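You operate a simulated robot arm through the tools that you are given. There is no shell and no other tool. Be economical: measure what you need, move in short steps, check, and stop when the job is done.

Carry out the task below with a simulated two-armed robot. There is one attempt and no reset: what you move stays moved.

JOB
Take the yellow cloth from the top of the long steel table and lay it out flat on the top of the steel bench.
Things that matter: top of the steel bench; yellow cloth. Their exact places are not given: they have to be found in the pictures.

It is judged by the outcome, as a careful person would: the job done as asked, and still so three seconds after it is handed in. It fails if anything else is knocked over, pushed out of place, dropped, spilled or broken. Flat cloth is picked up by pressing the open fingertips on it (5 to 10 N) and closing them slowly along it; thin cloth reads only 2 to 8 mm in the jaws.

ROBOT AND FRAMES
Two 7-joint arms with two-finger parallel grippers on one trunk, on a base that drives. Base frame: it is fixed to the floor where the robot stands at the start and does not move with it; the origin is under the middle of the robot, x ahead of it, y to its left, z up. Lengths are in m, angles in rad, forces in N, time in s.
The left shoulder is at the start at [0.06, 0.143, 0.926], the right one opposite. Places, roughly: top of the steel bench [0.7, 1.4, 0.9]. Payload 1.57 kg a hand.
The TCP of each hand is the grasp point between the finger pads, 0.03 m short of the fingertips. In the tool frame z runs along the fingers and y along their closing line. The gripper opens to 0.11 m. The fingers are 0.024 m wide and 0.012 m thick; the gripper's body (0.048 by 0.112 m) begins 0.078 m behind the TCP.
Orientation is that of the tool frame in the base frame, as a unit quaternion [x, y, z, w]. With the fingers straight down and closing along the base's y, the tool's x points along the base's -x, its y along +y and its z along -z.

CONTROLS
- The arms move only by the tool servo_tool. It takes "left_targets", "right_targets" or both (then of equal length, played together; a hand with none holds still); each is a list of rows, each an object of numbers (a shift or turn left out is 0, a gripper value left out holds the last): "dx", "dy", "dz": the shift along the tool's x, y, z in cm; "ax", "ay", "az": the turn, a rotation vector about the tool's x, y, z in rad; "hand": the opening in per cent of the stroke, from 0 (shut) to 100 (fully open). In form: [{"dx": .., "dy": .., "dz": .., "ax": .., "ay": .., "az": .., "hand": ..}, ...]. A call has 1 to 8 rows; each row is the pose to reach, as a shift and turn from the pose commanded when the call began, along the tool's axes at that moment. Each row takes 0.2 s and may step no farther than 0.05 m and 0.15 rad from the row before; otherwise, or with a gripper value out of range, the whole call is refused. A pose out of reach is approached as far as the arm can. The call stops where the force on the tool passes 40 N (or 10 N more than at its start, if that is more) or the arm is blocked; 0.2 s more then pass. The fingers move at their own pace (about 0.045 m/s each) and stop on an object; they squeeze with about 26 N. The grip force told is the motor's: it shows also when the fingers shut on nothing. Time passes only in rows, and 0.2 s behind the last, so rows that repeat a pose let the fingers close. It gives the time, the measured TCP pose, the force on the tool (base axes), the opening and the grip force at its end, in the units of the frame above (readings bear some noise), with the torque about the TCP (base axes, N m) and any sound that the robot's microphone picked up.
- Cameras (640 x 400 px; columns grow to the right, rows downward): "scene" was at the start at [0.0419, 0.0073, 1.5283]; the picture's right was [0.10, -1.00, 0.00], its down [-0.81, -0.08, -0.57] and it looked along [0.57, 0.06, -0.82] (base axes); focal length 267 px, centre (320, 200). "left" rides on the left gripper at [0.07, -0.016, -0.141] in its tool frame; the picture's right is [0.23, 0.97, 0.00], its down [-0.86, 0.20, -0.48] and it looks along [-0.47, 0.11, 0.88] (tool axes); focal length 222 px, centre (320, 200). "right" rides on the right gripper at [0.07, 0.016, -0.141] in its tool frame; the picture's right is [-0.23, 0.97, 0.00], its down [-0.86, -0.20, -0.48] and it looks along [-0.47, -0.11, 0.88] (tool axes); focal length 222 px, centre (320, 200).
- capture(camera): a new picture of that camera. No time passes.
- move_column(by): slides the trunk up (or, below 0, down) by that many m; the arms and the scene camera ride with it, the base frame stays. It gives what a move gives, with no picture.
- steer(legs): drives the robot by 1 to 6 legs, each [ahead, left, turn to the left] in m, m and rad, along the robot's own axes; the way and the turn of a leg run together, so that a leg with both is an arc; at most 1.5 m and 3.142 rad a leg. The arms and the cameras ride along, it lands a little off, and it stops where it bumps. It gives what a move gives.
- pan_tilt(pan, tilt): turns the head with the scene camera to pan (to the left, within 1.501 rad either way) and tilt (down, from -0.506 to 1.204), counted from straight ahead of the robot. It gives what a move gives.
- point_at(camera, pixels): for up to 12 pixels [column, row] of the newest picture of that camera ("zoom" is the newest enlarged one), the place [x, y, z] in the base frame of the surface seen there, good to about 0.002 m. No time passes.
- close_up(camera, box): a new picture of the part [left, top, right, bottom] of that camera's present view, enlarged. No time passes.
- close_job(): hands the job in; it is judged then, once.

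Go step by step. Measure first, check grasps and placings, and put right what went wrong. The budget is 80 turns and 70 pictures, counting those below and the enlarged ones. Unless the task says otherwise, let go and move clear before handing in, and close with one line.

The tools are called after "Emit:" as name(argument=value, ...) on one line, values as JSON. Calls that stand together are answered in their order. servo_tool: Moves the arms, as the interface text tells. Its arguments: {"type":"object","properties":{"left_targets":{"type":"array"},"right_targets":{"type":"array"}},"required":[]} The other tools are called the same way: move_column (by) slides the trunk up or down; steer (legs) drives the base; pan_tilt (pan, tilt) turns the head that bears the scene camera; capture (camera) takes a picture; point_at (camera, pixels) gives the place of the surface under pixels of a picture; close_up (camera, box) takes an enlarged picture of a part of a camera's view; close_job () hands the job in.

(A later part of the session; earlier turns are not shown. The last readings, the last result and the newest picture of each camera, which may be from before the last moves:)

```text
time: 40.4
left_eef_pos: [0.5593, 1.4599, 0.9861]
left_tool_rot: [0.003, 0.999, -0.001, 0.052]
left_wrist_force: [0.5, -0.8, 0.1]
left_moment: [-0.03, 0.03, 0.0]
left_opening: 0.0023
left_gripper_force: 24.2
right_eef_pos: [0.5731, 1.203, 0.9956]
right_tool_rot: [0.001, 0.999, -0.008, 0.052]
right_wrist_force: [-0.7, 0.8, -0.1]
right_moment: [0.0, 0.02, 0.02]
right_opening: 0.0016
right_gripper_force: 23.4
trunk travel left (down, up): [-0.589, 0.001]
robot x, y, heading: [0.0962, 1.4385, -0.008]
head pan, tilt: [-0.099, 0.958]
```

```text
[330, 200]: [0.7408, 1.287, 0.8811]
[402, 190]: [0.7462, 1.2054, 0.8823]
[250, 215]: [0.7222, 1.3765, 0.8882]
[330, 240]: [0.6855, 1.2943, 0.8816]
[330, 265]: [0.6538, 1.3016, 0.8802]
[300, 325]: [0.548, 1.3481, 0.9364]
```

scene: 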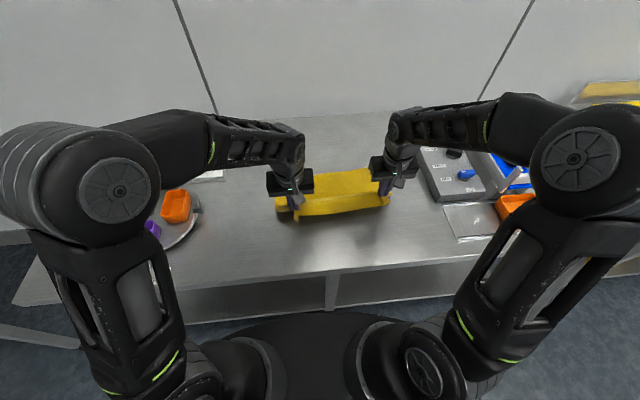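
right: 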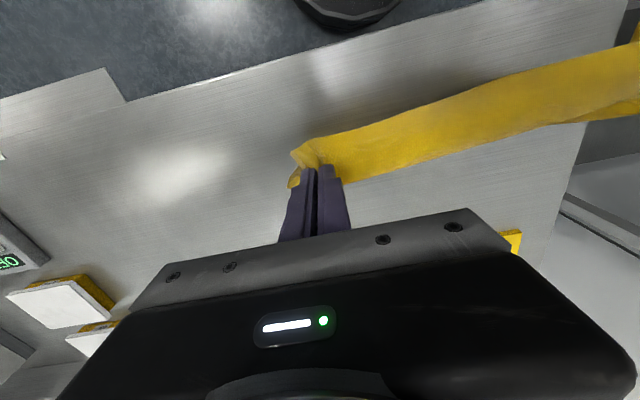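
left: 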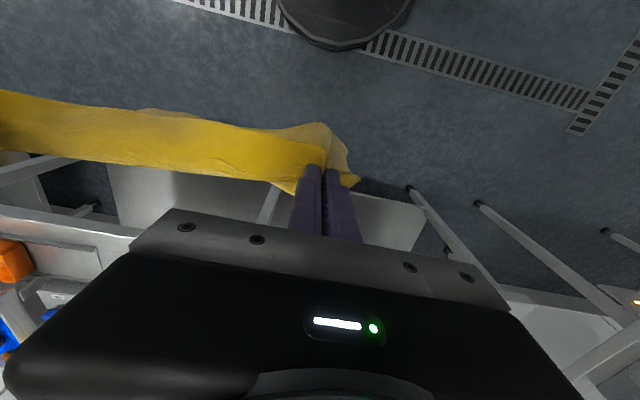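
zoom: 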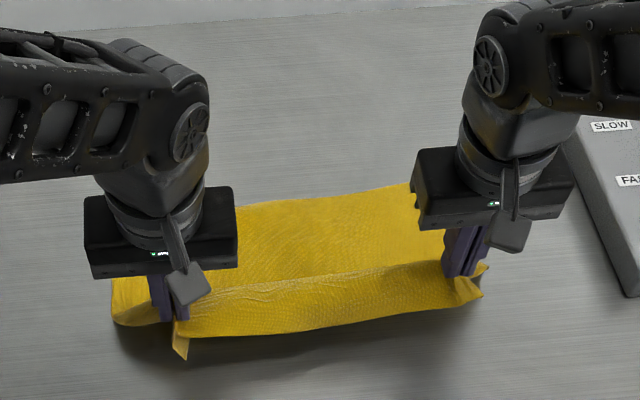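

Far edge is at x≈0.74, so the pinch should end near x≈0.49. I draw back about 9 cm low, then come forward 2 cm while lowering so the lip lays towards me.

Emit:
servo_tool(left_targets=[{"dx": 3.19, "dz": 1.68}, {"dx": 6.33, "dz": 2.86}, {"dx": 9.45, "dz": 3.84}, {"dx": 9.45, "dz": 3.84}, {"dx": 8.58, "dz": 5.14}, {"dx": 7.69, "dz": 6.24}, {"dx": 7.69, "dz": 6.24}], right_targets=[{"dx": 3.19, "dz": 1.68}, {"dx": 6.33, "dz": 3.4}, {"dx": 9.55, "dz": 4.74}, {"dx": 9.55, "dz": 4.74}, {"dx": 8.68, "dz": 6.03}, {"dx": 7.8, "dz": 7.23}, {"dx": 7.8, "dz": 7.23}])

Emit:
close_up(camera="scene", box=[240, 130, 440, 255])

Emit:
capture(camera="left")

Emit:
capture(camera="right")

```text
time: 42.0
left_eef_pos: [0.4872, 1.4614, 0.9158]
left_tool_rot: [0.002, 0.999, -0.001, 0.052]
left_wrist_force: [0.1, -1.4, 0.7]
left_moment: [-0.02, -0.01, 0.0]
left_opening: 0.0022
left_gripper_force: 23.5
right_eef_pos: [0.5021, 1.2011, 0.9164]
right_tool_rot: [0.001, 0.999, -0.008, 0.053]
right_wrist_force: [0.5, 2.1, -0.6]
right_moment: [0.03, 0.0, 0.04]
right_opening: 0.0016
right_gripper_force: 23.4
trunk travel left (down, up): [-0.589, 0.001]
robot x, y, heading: [0.0939, 1.4389, -0.01]
head pan, tilt: [-0.099, 0.958]
```

```text
3.20 times, centred on (340, 192) of scene
```

zoom: 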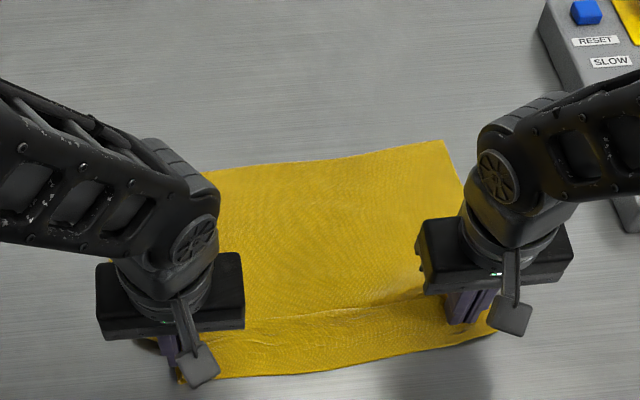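

```text
38 pictures are left
```

left: 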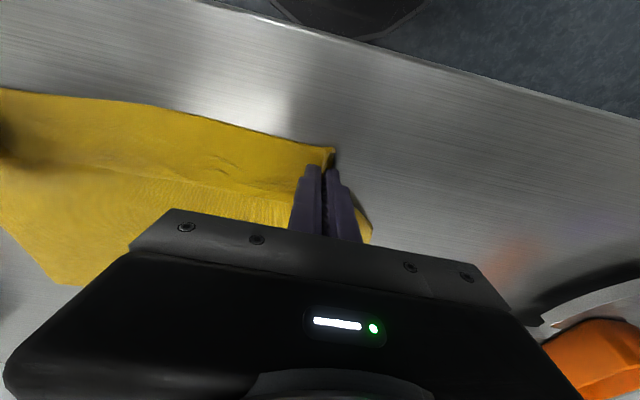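

```text
37 pictures are left
```

right: 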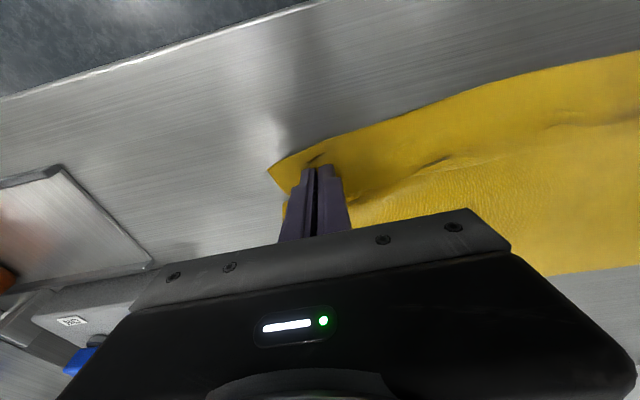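

Laid well: lip towards me, main part flat. I lower to touch, spread slightly, then open the fingers slowly so they spread the gathers outwards.

Emit:
servo_tool(left_targets=[{"dz": 0.2, "dy": 0.4}, {"dz": 0.35, "dy": 0.7}, {"dz": 0.4, "dy": 0.7, "hand": 10}, {"dz": 0.4, "dy": 0.7, "hand": 20}, {"dz": 0.4, "dy": 0.7, "hand": 30}, {"dz": 0.4, "dy": 0.7, "hand": 40}, {"dz": 0.4, "dy": 0.7, "hand": 46}, {"dz": 0.4, "dy": 0.7, "hand": 46}], right_targets=[{"dz": 0.2, "dy": -0.4}, {"dz": 0.35, "dy": -0.7}, {"dz": 0.4, "dy": -0.7, "hand": 10}, {"dz": 0.4, "dy": -0.7, "hand": 20}, {"dz": 0.4, "dy": -0.7, "hand": 30}, {"dz": 0.4, "dy": -0.7, "hand": 40}, {"dz": 0.4, "dy": -0.7, "hand": 46}, {"dz": 0.4, "dy": -0.7, "hand": 46}])

Emit:
capture(camera="left")

Emit:
capture(camera="right")

```text
time: 43.7
left_eef_pos: [0.488, 1.4672, 0.9127]
left_tool_rot: [0.002, 0.999, -0.003, 0.055]
left_wrist_force: [-1.4, 2.5, 17.9]
left_moment: [-0.46, 0.17, -0.08]
left_opening: 0.0488
left_gripper_force: 0.0
right_eef_pos: [0.5001, 1.1962, 0.9137]
right_tool_rot: [0.001, 0.999, -0.009, 0.054]
right_wrist_force: [-0.9, 0.1, 5.3]
right_moment: [0.2, 0.07, 0.02]
right_opening: 0.0507
right_gripper_force: 0.0
trunk travel left (down, up): [-0.589, 0.001]
robot x, y, heading: [0.0958, 1.4389, -0.005]
head pan, tilt: [-0.099, 0.958]
stopped in row 8 (left hand): the force on the tool passed its limit (the readings are from after the stop); the commanded pose is now the measured one
```

```text
36 pictures are left
```

left: 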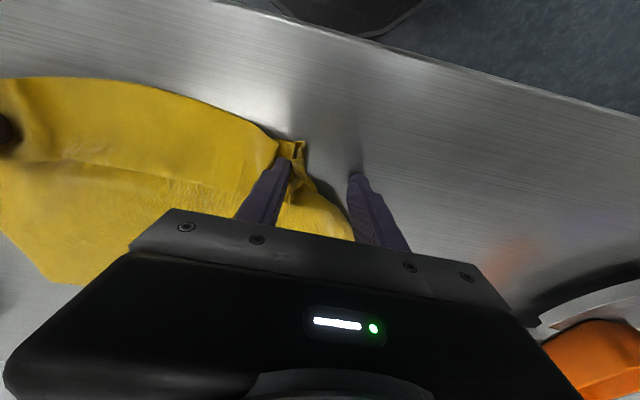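

```text
35 pictures are left
```

right: 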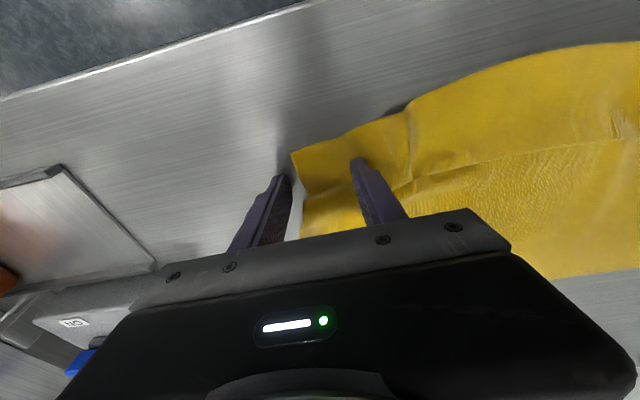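

The inner fingers dragged the corners inwards a bit. I lift both hands and move away to see.

Emit:
servo_tool(left_targets=[{"dz": -3}, {"dz": -7}, {"dz": -11, "dy": 3}, {"dz": -13, "dy": 7}, {"dz": -13, "dy": 11}], right_targets=[{"dz": -3}, {"dz": -7}, {"dz": -11, "dy": -3}, {"dz": -13, "dy": -7}, {"dz": -13, "dy": -11}])

Emit:
close_up(camera="scene", box=[240, 130, 440, 255])

```text
time: 44.9
left_eef_pos: [0.4744, 1.5816, 1.0396]
left_tool_rot: [0.003, 0.999, -0.001, 0.053]
left_wrist_force: [0.8, -0.9, -0.2]
left_moment: [-0.03, 0.03, 0.01]
left_opening: 0.0505
left_gripper_force: 0.1
right_eef_pos: [0.487, 1.0894, 1.0455]
right_tool_rot: [0.0, 0.999, -0.009, 0.053]
right_wrist_force: [0.0, 0.1, 0.6]
right_moment: [-0.04, 0.03, 0.02]
right_opening: 0.0506
right_gripper_force: 0.2
trunk travel left (down, up): [-0.589, 0.001]
robot x, y, heading: [0.0944, 1.443, -0.007]
head pan, tilt: [-0.099, 0.958]
```

```text
3.20 times, centred on (340, 192) of scene
```

zoom: 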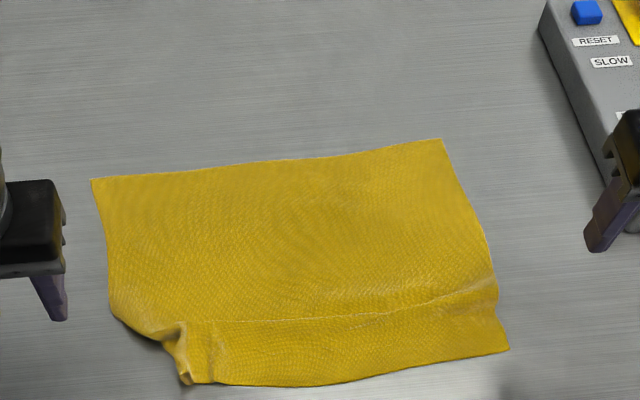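

The cloth is largely flat; only the left near corner is gathered near (185,355) and a slight ridge runs on the right. I look closer at both.

Emit:
close_up(camera="scene", box=[265, 205, 329, 255])

Emit:
point_at(camera="zoom", pixels=[[95, 150], [150, 190], [220, 230], [250, 250], [260, 300], [245, 230], [300, 320], [310, 200], [230, 330], [200, 280]])

Emit:
capture(camera="left")

```text
8.00 times, centred on (297, 230) of scene
```

zoom: 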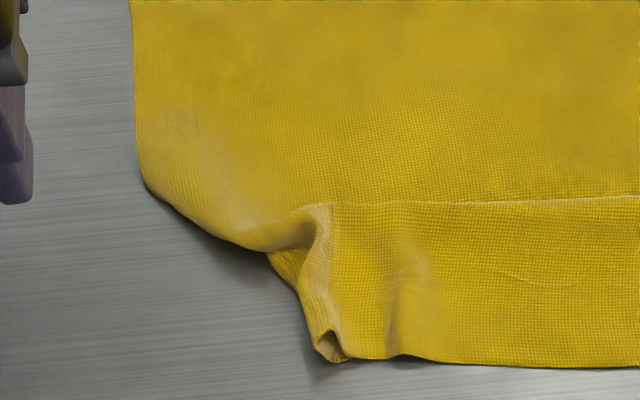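

```text
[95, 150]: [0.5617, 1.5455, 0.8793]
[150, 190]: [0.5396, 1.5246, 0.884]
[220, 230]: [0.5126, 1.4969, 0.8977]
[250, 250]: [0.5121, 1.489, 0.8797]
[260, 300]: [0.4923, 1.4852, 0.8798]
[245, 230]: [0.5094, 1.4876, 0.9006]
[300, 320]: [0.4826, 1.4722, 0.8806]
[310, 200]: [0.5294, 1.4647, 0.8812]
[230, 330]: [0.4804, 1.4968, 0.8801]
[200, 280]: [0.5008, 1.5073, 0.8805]
```

```text
32 pictures are left
```

left: 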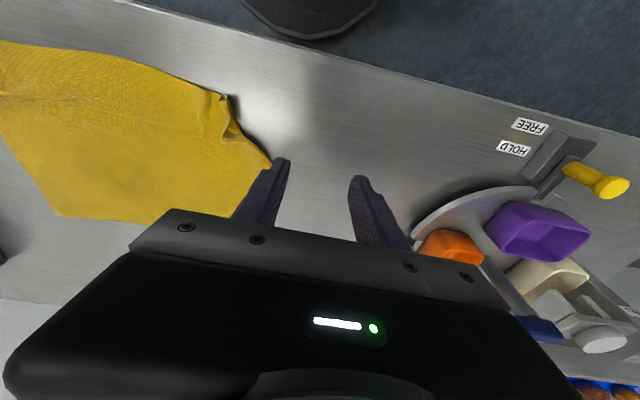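

The left near corner is bunched around (0.49, 1.475) with its tip tucked under. I'll straddle this ridge with the left fingers, pinch it, lift, and lay it outwards.

Emit:
servo_tool(left_targets=[{"dy": -3.5, "dz": 1, "ay": 0.05, "hand": 50}, {"dx": -0.6, "dy": -7, "dz": 3, "ay": 0.1}, {"dx": -1.27, "dy": -10.4, "dz": 5.16, "ay": 0.1}, {"dx": -0.85, "dy": -10.4, "dz": 9.1, "ay": 0.1}, {"dx": -0.55, "dy": -10.4, "dz": 11.9, "ay": 0.1}, {"dx": -0.48, "dy": -10.4, "dz": 12.5, "ay": 0.1}, {"dx": -0.48, "dy": -10.4, "dz": 12.5, "ay": 0.1}])

Emit:
capture(camera="left")

Emit:
close_up(camera="scene", box=[240, 170, 368, 250])

```text
time: 46.5
left_eef_pos: [0.4935, 1.4768, 0.9168]
left_tool_rot: [0.003, 1.0, -0.001, 0.004]
left_wrist_force: [-0.2, 0.4, -0.5]
left_moment: [-0.01, -0.02, 0.03]
left_opening: 0.0553
left_gripper_force: 0.0
right_eef_pos: [0.4885, 1.0908, 1.0445]
right_tool_rot: [0.001, 0.999, -0.009, 0.054]
right_wrist_force: [-0.5, 0.2, 0.6]
right_moment: [0.01, -0.03, -0.02]
right_opening: 0.0507
right_gripper_force: 0.1
trunk travel left (down, up): [-0.589, 0.001]
robot x, y, heading: [0.0955, 1.4394, -0.006]
head pan, tilt: [-0.099, 0.958]
```

```text
31 pictures are left
```

left: 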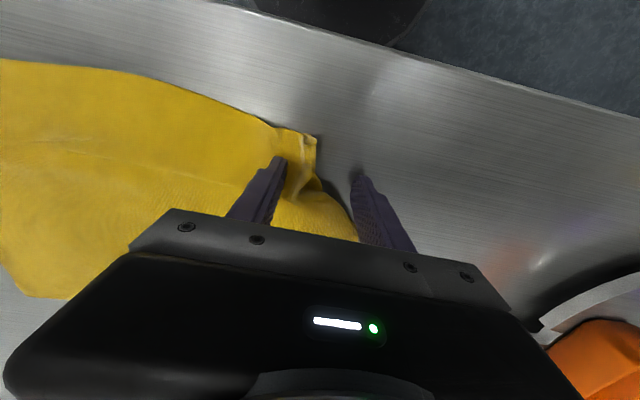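

```text
5.00 times, centred on (304, 210) of scene
```

zoom: 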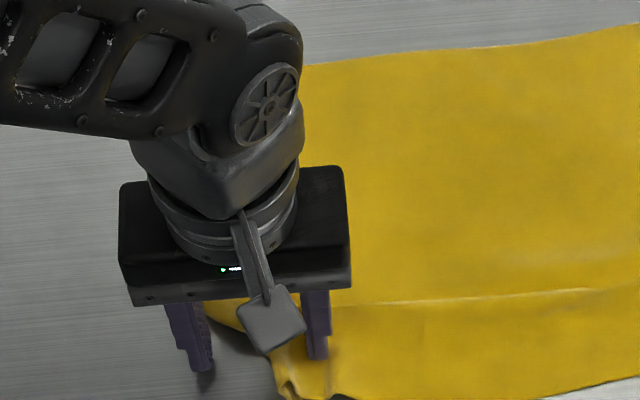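

The bunch is between the fingers. I shift 0.8 cm towards me, lower 3 mm, and close.

Emit:
servo_tool(left_targets=[{"dx": 0.8, "dz": 0.15}, {"dx": 0.8, "dz": 0.3, "hand": 38}, {"dx": 0.8, "dz": 0.3, "hand": 26}, {"dx": 0.8, "dz": 0.3, "hand": 14}, {"dx": 0.8, "dz": 0.3, "hand": 4}, {"dx": 0.8, "dz": 0.3, "hand": 0}, {"dx": 0.8, "dz": 0.3, "hand": 0}])

Emit:
servo_tool(left_targets=[{"dz": -2}, {"dz": -4, "dy": 1}, {"dz": -5, "dy": 3}, {"dz": -5, "dy": 5}, {"dz": -5, "dy": 5}])

Emit:
capture(camera="left")

Emit:
close_up(camera="scene", box=[240, 170, 368, 250])

```text
time: 48.1
left_eef_pos: [0.4865, 1.4757, 0.9137]
left_tool_rot: [0.002, 1.0, -0.002, 0.003]
left_wrist_force: [-1.1, -0.2, 2.3]
left_moment: [-0.02, -0.02, 0.02]
left_opening: 0.0028
left_gripper_force: 24.1
right_eef_pos: [0.4888, 1.0897, 1.0453]
right_tool_rot: [0.001, 0.999, -0.008, 0.053]
right_wrist_force: [-0.4, 0.4, -0.4]
right_moment: [0.01, 0.01, 0.0]
right_opening: 0.0507
right_gripper_force: 0.1
trunk travel left (down, up): [-0.589, 0.001]
robot x, y, heading: [0.0939, 1.4381, -0.007]
head pan, tilt: [-0.099, 0.958]
```

```text
time: 49.3
left_eef_pos: [0.4855, 1.5255, 0.9651]
left_tool_rot: [0.002, 1.0, -0.001, 0.003]
left_wrist_force: [0.2, -0.1, -0.7]
left_moment: [-0.01, -0.01, 0.04]
left_opening: 0.0029
left_gripper_force: 24.0
right_eef_pos: [0.4882, 1.0894, 1.0454]
right_tool_rot: [0.001, 0.999, -0.008, 0.053]
right_wrist_force: [-0.6, -0.2, -0.5]
right_moment: [0.0, 0.02, 0.01]
right_opening: 0.0506
right_gripper_force: 0.1
trunk travel left (down, up): [-0.589, 0.001]
robot x, y, heading: [0.0908, 1.4423, -0.005]
head pan, tilt: [-0.099, 0.958]
```

```text
29 pictures are left
```

left: 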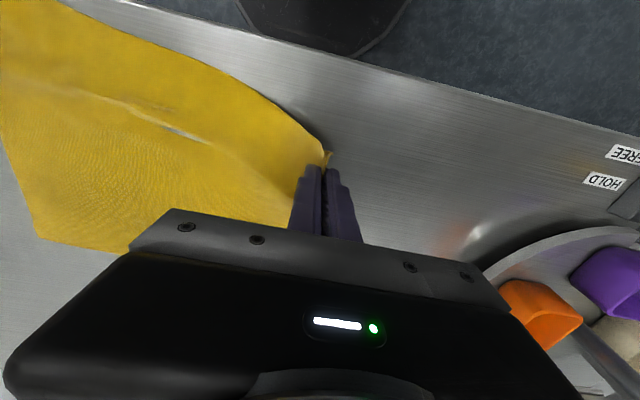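

```text
5.00 times, centred on (304, 210) of scene
```

zoom: 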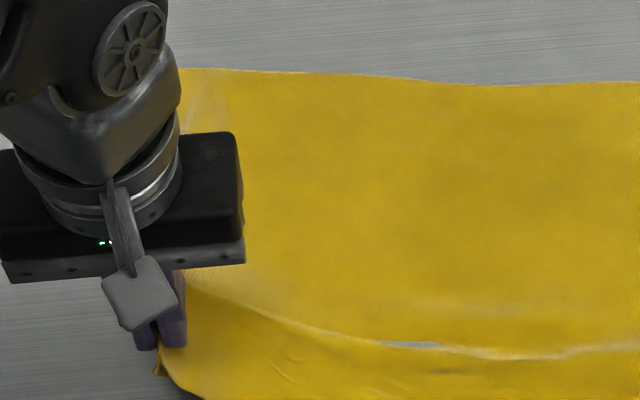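

The corner is drawn out and taut. I lower it, easing in slightly, open only a little, and lift straight off.

Emit:
servo_tool(left_targets=[{"dz": 1.5, "dy": 0.5}, {"dz": 3, "dy": 0.2}, {"dz": 4.4, "dy": -0.5}, {"dz": 4.7, "dy": -0.5}, {"dz": 4.7, "dy": -0.5, "hand": 8}, {"dz": 4.7, "dy": -0.5, "hand": 14}, {"dz": 3, "dy": -0.5, "hand": 16}, {"dz": 0, "dy": -0.5}])

Emit:
servo_tool(left_targets=[{"dz": -3}, {"dz": -7, "dy": 2}, {"dz": -8, "dy": 6}, {"dz": -8, "dy": 9}])

Emit:
close_up(camera="scene", box=[240, 130, 440, 255])

Emit:
capture(camera="left")

```text
time: 51.1
left_eef_pos: [0.484, 1.5209, 0.9657]
left_tool_rot: [0.002, 1.0, -0.002, 0.004]
left_wrist_force: [-0.8, -1.0, 0.2]
left_moment: [0.03, 0.01, 0.01]
left_opening: 0.0175
left_gripper_force: 0.1
right_eef_pos: [0.4881, 1.0888, 1.0447]
right_tool_rot: [0.002, 0.999, -0.008, 0.053]
right_wrist_force: [0.1, 0.9, 1.0]
right_moment: [0.0, 0.0, 0.04]
right_opening: 0.0505
right_gripper_force: 0.0
trunk travel left (down, up): [-0.589, 0.001]
robot x, y, heading: [0.0955, 1.4414, -0.008]
head pan, tilt: [-0.099, 0.958]
```

```text
time: 52.1
left_eef_pos: [0.4856, 1.6132, 1.0434]
left_tool_rot: [0.003, 1.0, -0.001, 0.003]
left_wrist_force: [0.9, 0.3, 0.7]
left_moment: [-0.04, -0.02, 0.01]
left_opening: 0.0178
left_gripper_force: 0.0
right_eef_pos: [0.4878, 1.0908, 1.044]
right_tool_rot: [0.002, 0.999, -0.01, 0.054]
right_wrist_force: [0.2, 0.3, -0.7]
right_moment: [0.02, 0.0, 0.01]
right_opening: 0.0504
right_gripper_force: 0.1
trunk travel left (down, up): [-0.589, 0.001]
robot x, y, heading: [0.0972, 1.4375, -0.008]
head pan, tilt: [-0.099, 0.958]
```

```text
3.20 times, centred on (340, 192) of scene
```

zoom: 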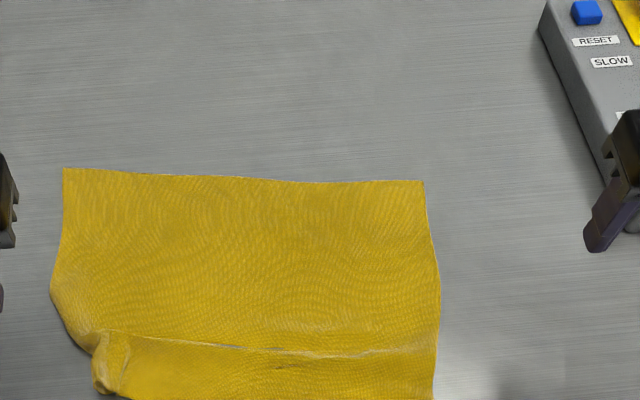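

```text
26 pictures are left
```

left: 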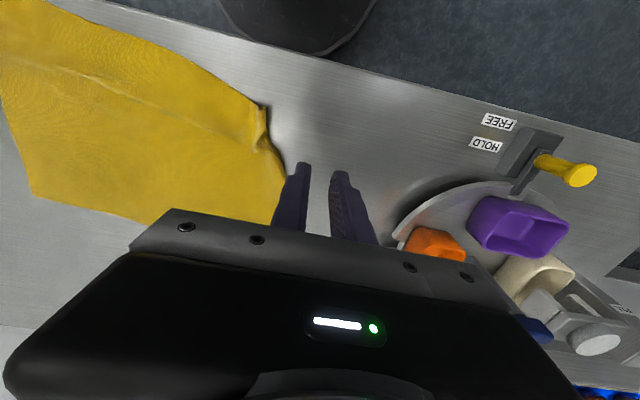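

The whole cloth shifted left a little; the corner still has a gather, and a ridge runs across near (300,350). I look closer.

Emit:
close_up(camera="scene", box=[245, 200, 389, 290])

Emit:
point_at(camera="zoom", pixels=[[60, 90], [120, 160], [135, 215], [160, 180], [150, 235], [250, 180], [350, 195], [500, 190], [550, 250], [350, 270], [200, 240], [340, 220]])

```text
4.44 times, centred on (317, 245) of scene
```

zoom: 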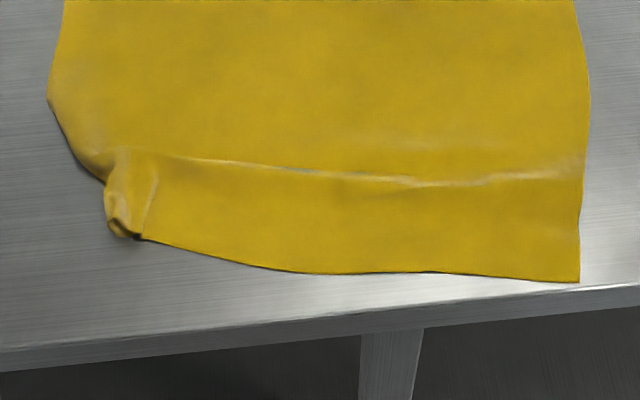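

```text
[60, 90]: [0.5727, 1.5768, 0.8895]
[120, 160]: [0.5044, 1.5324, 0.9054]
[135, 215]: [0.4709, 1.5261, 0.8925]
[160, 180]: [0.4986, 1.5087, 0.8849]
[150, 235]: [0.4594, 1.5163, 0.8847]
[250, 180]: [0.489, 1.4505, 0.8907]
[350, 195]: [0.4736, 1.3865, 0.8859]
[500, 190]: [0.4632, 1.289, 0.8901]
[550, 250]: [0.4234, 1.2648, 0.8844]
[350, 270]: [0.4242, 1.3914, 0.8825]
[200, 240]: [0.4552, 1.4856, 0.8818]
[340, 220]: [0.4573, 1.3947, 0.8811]
```

Emit:
close_up(camera="left", box=[200, 80, 328, 180])

Emit:
close_up(camera="scene", box=[250, 220, 298, 262])

```text
4.00 times, centred on (264, 130) of left
```

zoom: 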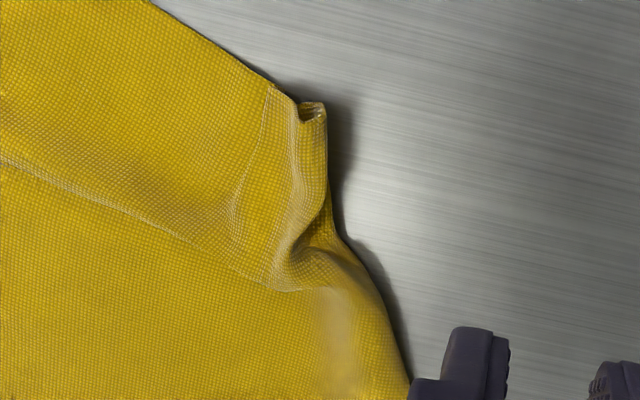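

```text
9.52 times, centred on (274, 241) of scene
```

zoom: 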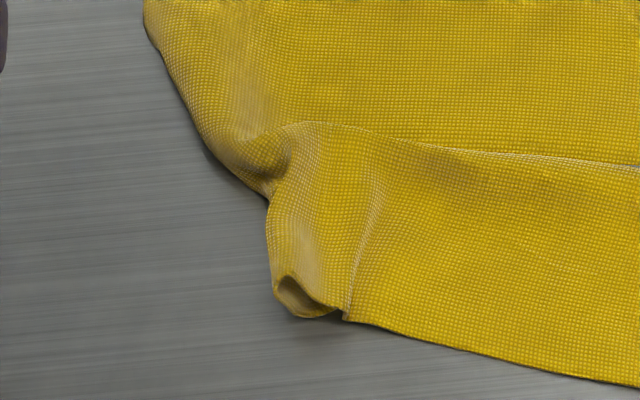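

The pleat has toppled outwards over the corner flap. I re-pinch the pleat, lift higher so the flap falls free, then lower moving inwards so the flap stays outside.

Emit:
servo_tool(left_targets=[{"dy": -3.5, "hand": 50}, {"dy": -7, "dx": 0.3, "dz": 1}, {"dy": -9.2, "dx": 0.4, "dz": 4}, {"dy": -9.2, "dx": 0.4, "dz": 8.5}, {"dy": -9.2, "dx": 0.4, "dz": 12}, {"dy": -9.2, "dx": 0.4, "dz": 12.9}, {"dy": -9.2, "dx": 0.4, "dz": 12.9}])

Emit:
servo_tool(left_targets=[{"hand": 38}, {"hand": 26}, {"hand": 14}, {"hand": 4}, {"hand": 0}, {"hand": 0}, {"hand": 0, "dz": -2}, {"dz": -5, "dy": 1}])

Emit:
servo_tool(left_targets=[{"dz": -3, "dy": 1}, {"dz": -5, "dy": 2}, {"dz": -5, "dy": 2}])

Emit:
close_up(camera="scene", box=[240, 170, 368, 250])

Emit:
close_up(camera="left", box=[200, 80, 456, 240])

```text
time: 53.7
left_eef_pos: [0.4819, 1.5173, 0.9136]
left_tool_rot: [0.003, 1.0, -0.001, 0.003]
left_wrist_force: [0.9, 0.1, -0.1]
left_moment: [0.01, 0.03, 0.0]
left_opening: 0.0551
left_gripper_force: 0.0
right_eef_pos: [0.4875, 1.09, 1.0444]
right_tool_rot: [0.002, 0.999, -0.009, 0.053]
right_wrist_force: [-0.2, 0.0, 0.3]
right_moment: [0.02, -0.02, 0.0]
right_opening: 0.0504
right_gripper_force: 0.1
trunk travel left (down, up): [-0.589, 0.001]
robot x, y, heading: [0.0932, 1.4367, -0.007]
head pan, tilt: [-0.099, 0.958]
```

```text
time: 55.5
left_eef_pos: [0.4816, 1.5295, 0.9644]
left_tool_rot: [0.003, 1.0, -0.002, 0.003]
left_wrist_force: [0.4, 0.7, -0.8]
left_moment: [-0.02, 0.01, -0.02]
left_opening: 0.0026
left_gripper_force: 23.9
right_eef_pos: [0.4868, 1.0907, 1.044]
right_tool_rot: [0.002, 0.999, -0.01, 0.053]
right_wrist_force: [-0.1, -0.5, -0.8]
right_moment: [-0.04, -0.03, 0.01]
right_opening: 0.0506
right_gripper_force: 0.1
trunk travel left (down, up): [-0.589, 0.001]
robot x, y, heading: [0.0968, 1.4416, -0.008]
head pan, tilt: [-0.099, 0.958]
```

```text
time: 56.3
left_eef_pos: [0.4796, 1.5514, 1.0142]
left_tool_rot: [0.002, 1.0, -0.001, 0.002]
left_wrist_force: [0.0, -0.3, 0.1]
left_moment: [-0.01, 0.02, 0.0]
left_opening: 0.0026
left_gripper_force: 23.7
right_eef_pos: [0.4882, 1.0892, 1.0442]
right_tool_rot: [0.001, 0.999, -0.009, 0.053]
right_wrist_force: [1.1, -0.5, 0.2]
right_moment: [0.02, -0.03, 0.03]
right_opening: 0.0506
right_gripper_force: 0.1
trunk travel left (down, up): [-0.589, 0.001]
robot x, y, heading: [0.0924, 1.4393, -0.007]
head pan, tilt: [-0.099, 0.958]
```

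```text
5.00 times, centred on (304, 210) of scene
```

zoom: 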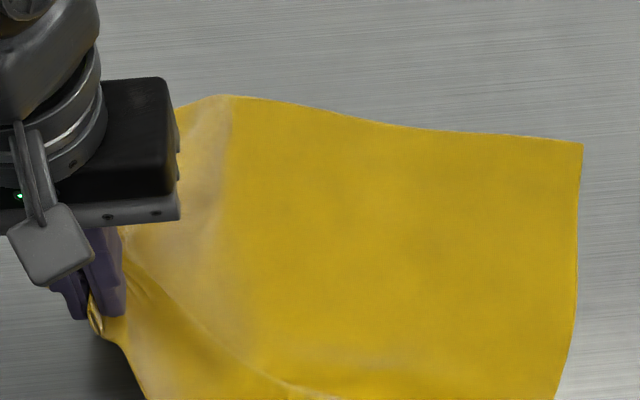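

```text
2.50 times, centred on (328, 160) of left
```

zoom: 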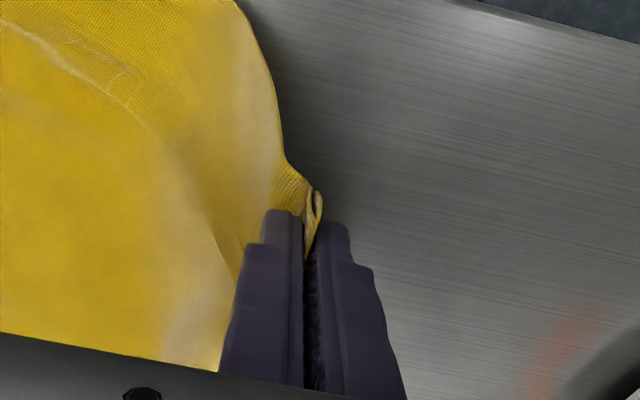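

The fingers now hold nearly the very corner. I lower it with slight outward tension and let it drop from about 3 cm so the fold can spring open.

Emit:
servo_tool(left_targets=[{"dz": 2, "dy": 0.7}, {"dz": 4, "dy": 1.4}, {"dz": 6.5, "dy": 2}, {"dz": 6.5, "dy": 2}, {"dz": 6.5, "dy": 2, "hand": 40}, {"dz": 6.5, "dy": 2, "hand": 60}, {"dz": 6.5, "dy": 2, "hand": 60}])

Emit:
servo_tool(left_targets=[{"dz": -4}, {"dz": -9, "dy": 1}, {"dz": -10, "dy": 5}, {"dz": -10, "dy": 6}])

Emit:
close_up(camera="scene", box=[230, 160, 422, 280])

Emit:
close_up(camera="left", box=[160, 60, 352, 180])

```text
time: 57.9
left_eef_pos: [0.4829, 1.5681, 0.9488]
left_tool_rot: [0.002, 1.0, -0.003, 0.003]
left_wrist_force: [0.1, 0.0, -0.8]
left_moment: [0.03, -0.02, 0.0]
left_opening: 0.0662
left_gripper_force: 0.0
right_eef_pos: [0.4873, 1.089, 1.0443]
right_tool_rot: [0.001, 0.999, -0.009, 0.053]
right_wrist_force: [0.2, -1.0, 0.5]
right_moment: [-0.03, 0.01, 0.0]
right_opening: 0.0506
right_gripper_force: 0.0
trunk travel left (down, up): [-0.589, 0.001]
robot x, y, heading: [0.0927, 1.442, -0.009]
head pan, tilt: [-0.099, 0.958]
```

```text
refused: row 2 steps farther than a row can; nothing moved
```

```text
3.33 times, centred on (326, 220) of scene
```

zoom: 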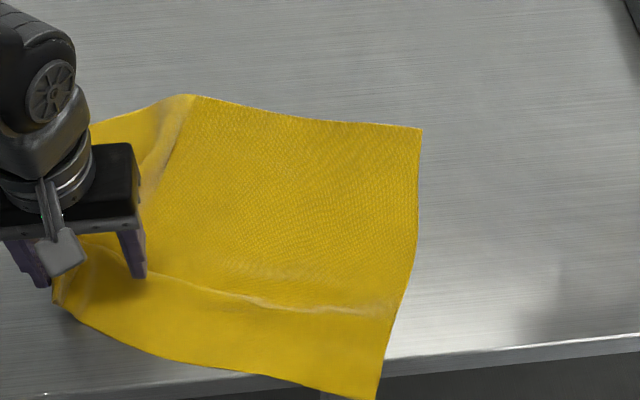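

```text
3.33 times, centred on (256, 120) of left
```

zoom: 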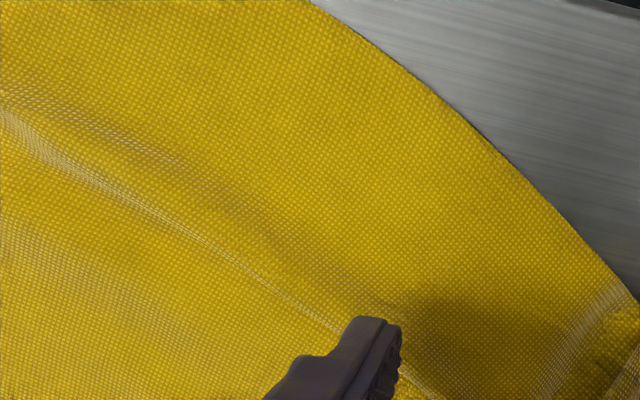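

The cloth rotated and its right near corner now reaches the bench edge. I lift clear and look at the whole state.

Emit:
servo_tool(left_targets=[{"dz": -4}, {"dz": -8, "dy": 1}, {"dz": -10, "dy": 4}, {"dz": -10, "dy": 7}])

Emit:
close_up(camera="scene", box=[230, 160, 422, 280])

Emit:
point_at(camera="zoom", pixels=[[192, 98], [418, 130], [376, 395], [405, 290], [40, 130], [60, 290], [150, 275], [300, 310], [60, 240], [200, 358], [160, 150], [260, 220]])

```text
time: 58.9
left_eef_pos: [0.4814, 1.6385, 1.0514]
left_tool_rot: [0.003, 1.0, -0.001, 0.002]
left_wrist_force: [-0.3, -1.0, 0.3]
left_moment: [0.03, 0.0, -0.01]
left_opening: 0.066
left_gripper_force: 0.0
right_eef_pos: [0.4872, 1.0892, 1.046]
right_tool_rot: [0.002, 0.999, -0.01, 0.053]
right_wrist_force: [0.2, 1.0, -0.3]
right_moment: [-0.02, 0.01, 0.04]
right_opening: 0.0504
right_gripper_force: 0.1
trunk travel left (down, up): [-0.589, 0.001]
robot x, y, heading: [0.0958, 1.4413, -0.005]
head pan, tilt: [-0.099, 0.958]
```

```text
3.33 times, centred on (326, 220) of scene
```

zoom: 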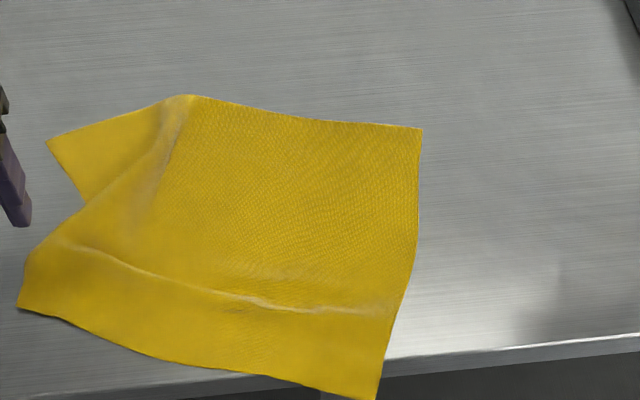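

```text
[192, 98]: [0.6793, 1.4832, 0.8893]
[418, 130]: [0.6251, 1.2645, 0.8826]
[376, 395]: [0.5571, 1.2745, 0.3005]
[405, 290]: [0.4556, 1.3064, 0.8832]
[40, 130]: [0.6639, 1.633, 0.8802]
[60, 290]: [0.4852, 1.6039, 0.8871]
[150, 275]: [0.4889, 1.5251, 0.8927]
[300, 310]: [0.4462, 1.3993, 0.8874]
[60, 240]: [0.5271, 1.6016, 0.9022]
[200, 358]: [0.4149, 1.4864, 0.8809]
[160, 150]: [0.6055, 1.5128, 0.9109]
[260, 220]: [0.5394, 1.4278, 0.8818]
```

Dropping unfolded the corner nicely: it lies at (0.475,1.635). Remaining: a pleat at the far left, a ridge along the near side, and the right near corner over the bench edge. I'll pinch both far corners and pull the cloth forward to straighten it; first the hands move above (0.645,1.59) and (0.60,1.295).

Emit:
servo_tool(left_targets=[{"dx": -4.5, "hand": 36}, {"dx": -9, "dy": -2}, {"dx": -13, "dy": -4}, {"dx": -16.4, "dy": -4.8}, {"dx": -16.4, "dy": -4.8, "dz": 4}, {"dx": -16.4, "dy": -4.8, "dz": 8}, {"dx": -16.4, "dy": -4.8, "dz": 11}], right_targets=[{"dx": -2.2, "dy": 4.1, "dz": 0.23, "ay": 0.05, "hand": 36}, {"dx": -4.4, "dy": 8.2, "dz": 0.46, "ay": 0.1}, {"dx": -6.6, "dy": 12.3, "dz": 0.7, "ay": 0.1}, {"dx": -8.8, "dy": 16.4, "dz": 0.93, "ay": 0.1}, {"dx": -11.25, "dy": 20.6, "dz": 1.2, "ay": 0.1}, {"dx": -10.8, "dy": 20.6, "dz": 5.6, "ay": 0.1}, {"dx": -10.25, "dy": 20.6, "dz": 10.5, "ay": 0.1}])

Emit:
capture(camera="left")

Emit:
capture(camera="right")

```text
time: 60.5
left_eef_pos: [0.646, 1.5914, 0.9416]
left_tool_rot: [0.003, 1.0, -0.002, 0.003]
left_wrist_force: [0.1, 0.5, 0.7]
left_moment: [-0.01, 0.02, 0.0]
left_opening: 0.0397
left_gripper_force: 0.0
right_eef_pos: [0.6041, 1.2942, 0.9442]
right_tool_rot: [0.002, 1.0, -0.009, 0.003]
right_wrist_force: [-0.8, 0.9, 0.1]
right_moment: [-0.01, 0.01, 0.01]
right_opening: 0.0396
right_gripper_force: 0.1
trunk travel left (down, up): [-0.589, 0.001]
robot x, y, heading: [0.0915, 1.439, -0.011]
head pan, tilt: [-0.099, 0.958]
```

```text
17 pictures are left
```

left: 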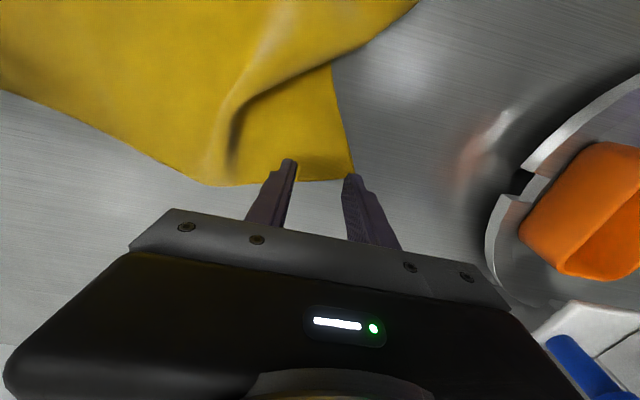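

```text
16 pictures are left
```

right: 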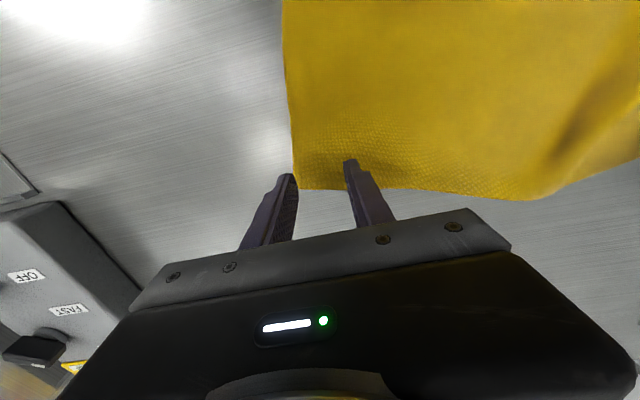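

Both are just inside the far corners. I shift slightly inward, lower to light contact and read the forces.

Emit:
servo_tool(left_targets=[{"dy": -0.5, "dx": 0.4, "dz": 1.5}, {"dy": -0.5, "dx": 0.4, "dz": 2.6}, {"dy": -0.5, "dx": 0.4, "dz": 2.9}, {"dy": -0.5, "dx": 0.4, "dz": 3.05}, {"dy": -0.5, "dx": 0.4, "dz": 3.1}], right_targets=[{"dy": 0.6, "dx": 0.4, "dz": 1.5}, {"dy": 0.6, "dx": 0.4, "dz": 2.7}, {"dy": 0.6, "dx": 0.4, "dz": 3.1}, {"dy": 0.6, "dx": 0.4, "dz": 3.25}, {"dy": 0.6, "dx": 0.4, "dz": 3.3}])

```text
time: 61.7
left_eef_pos: [0.6419, 1.584, 0.9112]
left_tool_rot: [0.003, 1.0, -0.001, 0.003]
left_wrist_force: [-0.6, 0.3, 11.9]
left_moment: [0.29, 0.06, 0.04]
left_opening: 0.0396
left_gripper_force: 0.0
right_eef_pos: [0.5973, 1.2971, 0.9129]
right_tool_rot: [0.002, 1.0, -0.008, 0.004]
right_wrist_force: [-0.2, 1.1, 0.0]
right_moment: [-0.05, 0.03, -0.03]
right_opening: 0.0397
right_gripper_force: 0.0
trunk travel left (down, up): [-0.589, 0.001]
robot x, y, heading: [0.0912, 1.4417, -0.005]
head pan, tilt: [-0.099, 0.958]
```

Left presses 12 N, right not yet. I lower the right 2 mm and close both slowly.

Emit:
servo_tool(left_targets=[{"hand": 36}, {"hand": 36}, {"hand": 29}, {"hand": 22}, {"hand": 15}, {"hand": 8}, {"hand": 2}, {"hand": 0}], right_targets=[{"dz": 0.15}, {"dz": 0.25}, {"dz": 0.25, "hand": 29}, {"dz": 0.25, "hand": 22}, {"dz": 0.25, "hand": 15}, {"dz": 0.25, "hand": 8}, {"dz": 0.25, "hand": 2}, {"dz": 0.25, "hand": 0}])

Emit:
servo_tool(left_targets=[{"hand": 0}, {"hand": 0}, {"dz": -1}, {"dz": -2.5}, {"dz": -4}, {"dz": -4}], right_targets=[{"hand": 0}, {"hand": 0}, {"dz": -1}, {"dz": -2.5}, {"dz": -4}, {"dz": -4}])

Emit:
close_up(camera="scene", box=[220, 150, 412, 270])

```text
time: 63.5
left_eef_pos: [0.641, 1.5842, 0.9111]
left_tool_rot: [0.003, 1.0, -0.002, 0.004]
left_wrist_force: [1.1, 0.7, 12.9]
left_moment: [0.13, 0.06, 0.04]
left_opening: 0.0023
left_gripper_force: 23.4
right_eef_pos: [0.5971, 1.3, 0.9112]
right_tool_rot: [0.001, 1.0, -0.008, 0.004]
right_wrist_force: [0.8, 1.8, 20.6]
right_moment: [0.1, 0.02, 0.04]
right_opening: 0.0024
right_gripper_force: 24.1
trunk travel left (down, up): [-0.589, 0.001]
robot x, y, heading: [0.0912, 1.4432, -0.005]
head pan, tilt: [-0.099, 0.958]
```

```text
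time: 64.9
left_eef_pos: [0.6407, 1.5851, 0.9516]
left_tool_rot: [0.003, 1.0, -0.002, 0.003]
left_wrist_force: [0.2, -0.8, -0.3]
left_moment: [0.01, 0.0, 0.02]
left_opening: 0.0021
left_gripper_force: 23.4
right_eef_pos: [0.597, 1.2979, 0.9505]
right_tool_rot: [0.003, 1.0, -0.009, 0.002]
right_wrist_force: [-0.3, 0.5, 0.0]
right_moment: [0.02, -0.02, 0.02]
right_opening: 0.0024
right_gripper_force: 23.7
trunk travel left (down, up): [-0.589, 0.001]
robot x, y, heading: [0.0911, 1.4375, -0.007]
head pan, tilt: [-0.099, 0.958]
```

```text
3.33 times, centred on (316, 210) of scene
```

zoom: 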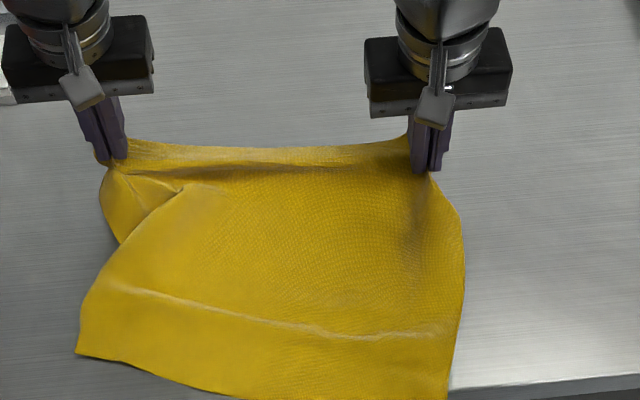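

Both far corners are held. I lift and pull forward, squaring the right hand up with the left so the cloth trails straight and clears the edge.

Emit:
servo_tool(left_targets=[{"dx": -2, "dz": -4, "dy": -0.5}, {"dx": -4, "dz": -8, "dy": -1}, {"dx": -6, "dz": -10, "dy": -1.5}, {"dx": -8, "dz": -10, "dy": -2}, {"dx": -9.5, "dz": -7, "dy": -2}, {"dx": -10.5, "dz": -3.5, "dy": -2}, {"dx": -10.5, "dz": 0, "dy": -2}, {"dx": -10.5, "dz": 0, "dy": -2}], right_targets=[{"dx": -3, "dz": -3, "dy": -0.5}, {"dx": -6, "dz": -6.5, "dy": -1}, {"dx": -9, "dz": -9.5, "dy": -1.5}, {"dx": -12, "dz": -10, "dy": -2}, {"dx": -13.5, "dz": -7, "dy": -2}, {"dx": -14.8, "dz": -3.5, "dy": -2}, {"dx": -14.8, "dz": 0, "dy": -2}, {"dx": -14.8, "dz": 0, "dy": -2}])

Emit:
close_up(camera="scene", box=[230, 130, 422, 250])

Emit:
point_at(camera="zoom", pixels=[[320, 200], [320, 250], [320, 300], [150, 250], [150, 300], [450, 250], [450, 300], [320, 330]])

```text
time: 66.7
left_eef_pos: [0.7499, 1.5655, 0.9525]
left_tool_rot: [0.002, 1.0, -0.001, 0.003]
left_wrist_force: [-0.5, -1.3, 0.3]
left_moment: [-0.02, -0.01, 0.07]
left_opening: 0.0022
left_gripper_force: 23.8
right_eef_pos: [0.7452, 1.2777, 0.9521]
right_tool_rot: [0.002, 1.0, -0.009, 0.003]
right_wrist_force: [-0.3, 0.4, -0.2]
right_moment: [0.02, -0.05, 0.0]
right_opening: 0.0025
right_gripper_force: 23.7
trunk travel left (down, up): [-0.589, 0.001]
robot x, y, heading: [0.0955, 1.4398, -0.01]
head pan, tilt: [-0.099, 0.958]
```

```text
3.33 times, centred on (326, 190) of scene
```

zoom: 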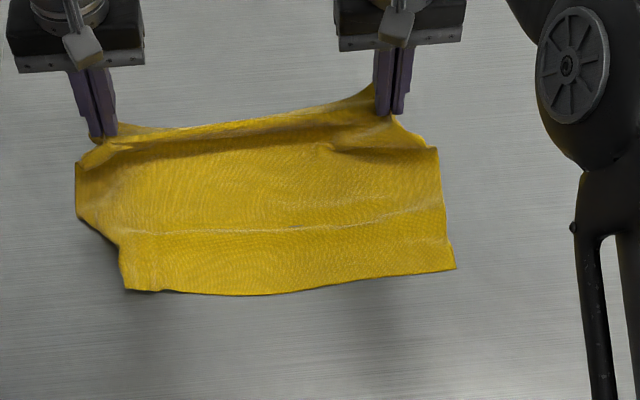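

```text
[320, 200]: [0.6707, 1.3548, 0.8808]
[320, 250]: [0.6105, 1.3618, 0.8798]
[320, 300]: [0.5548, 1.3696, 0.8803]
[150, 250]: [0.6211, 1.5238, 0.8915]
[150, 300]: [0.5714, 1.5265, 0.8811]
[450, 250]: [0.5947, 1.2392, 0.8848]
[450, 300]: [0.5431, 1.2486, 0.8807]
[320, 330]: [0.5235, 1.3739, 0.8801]
```

Cloth trails well but still has slack near the hands and a small ridge. I pull 4 cm further forward while spreading the hands slightly, staying low.

Emit:
servo_tool(left_targets=[{"dx": -1, "dy": 0.3, "dz": 0.3}, {"dx": -2, "dy": 0.6, "dz": 0.6}, {"dx": -3, "dy": 0.9, "dz": 0.9}, {"dx": -4, "dy": 1.2, "dz": 1.2}, {"dx": -4.8, "dy": 1.2, "dz": 1.2}, {"dx": -4.8, "dy": 1.2, "dz": 1.2}], right_targets=[{"dx": -1, "dy": -0.3, "dz": 0.3}, {"dx": -2, "dy": -0.6, "dz": 0.6}, {"dx": -3, "dy": -0.9, "dz": 0.9}, {"dx": -4, "dy": -1.2, "dz": 1.2}, {"dx": -4.8, "dy": -1.2, "dz": 1.2}, {"dx": -4.8, "dy": -1.2, "dz": 1.2}])

Emit:
close_up(camera="scene", box=[230, 130, 422, 250])

```text
time: 68.1
left_eef_pos: [0.7959, 1.5751, 0.9385]
left_tool_rot: [0.003, 1.0, -0.002, 0.005]
left_wrist_force: [0.5, -14.5, -0.2]
left_moment: [-0.46, -0.03, 0.16]
left_opening: 0.0022
left_gripper_force: 24.1
right_eef_pos: [0.7941, 1.267, 0.9406]
right_tool_rot: [0.001, 1.0, -0.008, 0.002]
right_wrist_force: [-0.4, 14.6, 0.3]
right_moment: [0.46, 0.04, 0.11]
right_opening: 0.0023
right_gripper_force: 23.9
trunk travel left (down, up): [-0.589, 0.001]
robot x, y, heading: [0.0943, 1.4417, -0.002]
head pan, tilt: [-0.099, 0.958]
```

```text
3.33 times, centred on (326, 190) of scene
```

zoom: 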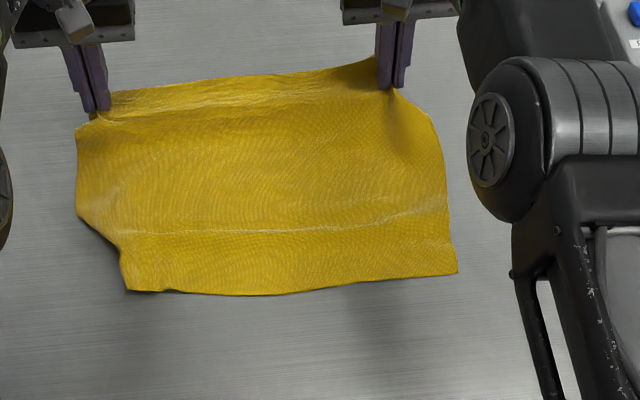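

The cloth is nearly straight and taut between the hands. I pull 1.5 cm more, ease sideways, come back 1.5 cm lowering so the lip goes forward, then drop it from about 2 cm.

Emit:
servo_tool(left_targets=[{"dx": -1, "dy": -0.3}, {"dx": -2, "dy": -0.5}, {"dx": -2, "dy": -0.5}, {"dx": -1, "dy": -0.5, "dz": 0.7}, {"dx": 0, "dy": -0.5, "dz": 1.2}, {"dx": 0, "dy": -0.5, "dz": 1.2, "hand": 40}, {"dx": 0, "dy": -0.5, "dz": 1.2, "hand": 60}, {"dx": 0, "dy": -0.5, "dz": 1.2, "hand": 60}], right_targets=[{"dx": -1, "dy": 0.3}, {"dx": -2, "dy": 0.5}, {"dx": -2, "dy": 0.5}, {"dx": -1, "dy": 0.5, "dz": 0.7}, {"dx": 0, "dy": 0.5, "dz": 1.2}, {"dx": 0, "dy": 0.5, "dz": 1.2, "hand": 40}, {"dx": 0, "dy": 0.5, "dz": 1.2, "hand": 60}, {"dx": 0, "dy": 0.5, "dz": 1.2, "hand": 60}])

Emit:
servo_tool(left_targets=[{"dz": -3}, {"dz": -7}, {"dz": -9, "dx": 4}, {"dz": -9, "dx": 8}, {"dz": -9, "dx": 12, "dy": 2}, {"dz": -9, "dx": 16, "dy": 4}], right_targets=[{"dz": -3}, {"dz": -7}, {"dz": -9, "dx": 4}, {"dz": -9, "dx": 8, "dy": -2}, {"dz": -9, "dx": 12, "dy": -4}, {"dz": -9, "dx": 16, "dy": -6}])

Emit:
close_up(camera="scene", box=[230, 130, 422, 250])

```text
time: 69.9
left_eef_pos: [0.7956, 1.5706, 0.9269]
left_tool_rot: [0.003, 1.0, -0.001, 0.003]
left_wrist_force: [0.2, -0.2, 0.0]
left_moment: [0.01, -0.01, 0.0]
left_opening: 0.0661
left_gripper_force: 0.0
left hand out of reach, approached as far as the arm can: row 1, 2, 3, 4
right_eef_pos: [0.7942, 1.2707, 0.9289]
right_tool_rot: [0.002, 1.0, -0.009, 0.003]
right_wrist_force: [-1.0, 0.3, -0.2]
right_moment: [-0.03, -0.02, 0.01]
right_opening: 0.0661
right_gripper_force: 0.0
right hand out of reach, approached as far as the arm can: row 1, 2, 3, 4
trunk travel left (down, up): [-0.589, 0.001]
robot x, y, heading: [0.0948, 1.4411, -0.014]
head pan, tilt: [-0.099, 0.958]
```

```text
time: 71.3
left_eef_pos: [0.6314, 1.6107, 1.0146]
left_tool_rot: [0.004, 1.0, -0.002, 0.005]
left_wrist_force: [0.2, 0.4, 0.8]
left_moment: [0.03, -0.04, 0.02]
left_opening: 0.0661
left_gripper_force: 0.0
left hand out of reach, approached as far as the arm can: row 2
right_eef_pos: [0.6318, 1.2117, 1.0197]
right_tool_rot: [0.003, 1.0, -0.008, 0.004]
right_wrist_force: [-2.2, 0.6, 0.1]
right_moment: [0.0, 0.02, -0.01]
right_opening: 0.0657
right_gripper_force: 0.0
right hand out of reach, approached as far as the arm can: row 2
trunk travel left (down, up): [-0.589, 0.001]
robot x, y, heading: [0.0913, 1.4422, -0.006]
head pan, tilt: [-0.099, 0.958]
```

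```text
3.33 times, centred on (326, 190) of scene
```

zoom: 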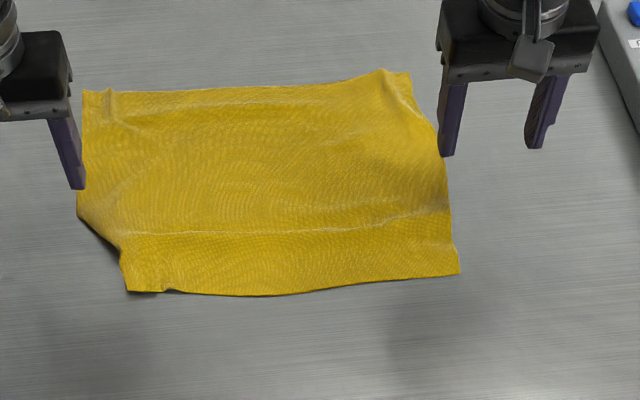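

Now quite flat. Remaining: the near-left corner looks tucked near (125,270), and a slight ridge at the far right (410,100). I measure heights and zoom on that corner.

Emit:
point_at(camera="zoom", pixels=[[110, 100], [385, 80], [410, 105], [435, 160], [445, 213], [280, 232], [125, 240], [135, 265], [165, 275], [90, 215], [455, 270], [420, 75]])

Emit:
close_up(camera="scene", box=[246, 182, 302, 222])

```text
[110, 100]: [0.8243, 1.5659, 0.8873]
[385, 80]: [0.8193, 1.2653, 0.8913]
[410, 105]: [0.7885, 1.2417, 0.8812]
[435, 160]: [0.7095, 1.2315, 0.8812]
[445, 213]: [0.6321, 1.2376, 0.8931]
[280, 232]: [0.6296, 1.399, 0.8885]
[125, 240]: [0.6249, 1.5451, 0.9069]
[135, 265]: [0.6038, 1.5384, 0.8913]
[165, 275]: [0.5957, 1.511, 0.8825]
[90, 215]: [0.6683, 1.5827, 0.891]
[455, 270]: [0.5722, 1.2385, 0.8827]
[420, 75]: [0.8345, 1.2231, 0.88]
```

```text
10.00 times, centred on (274, 202) of scene
```

zoom: 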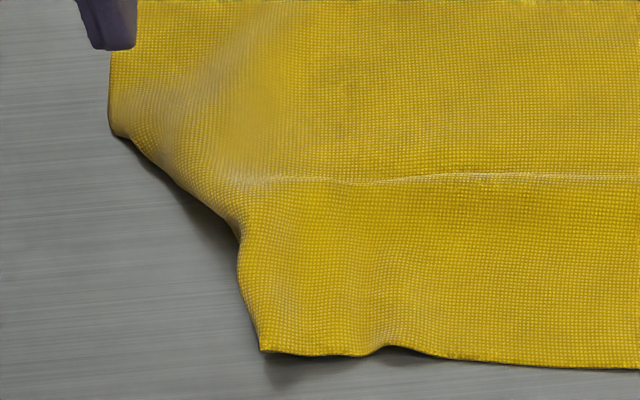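

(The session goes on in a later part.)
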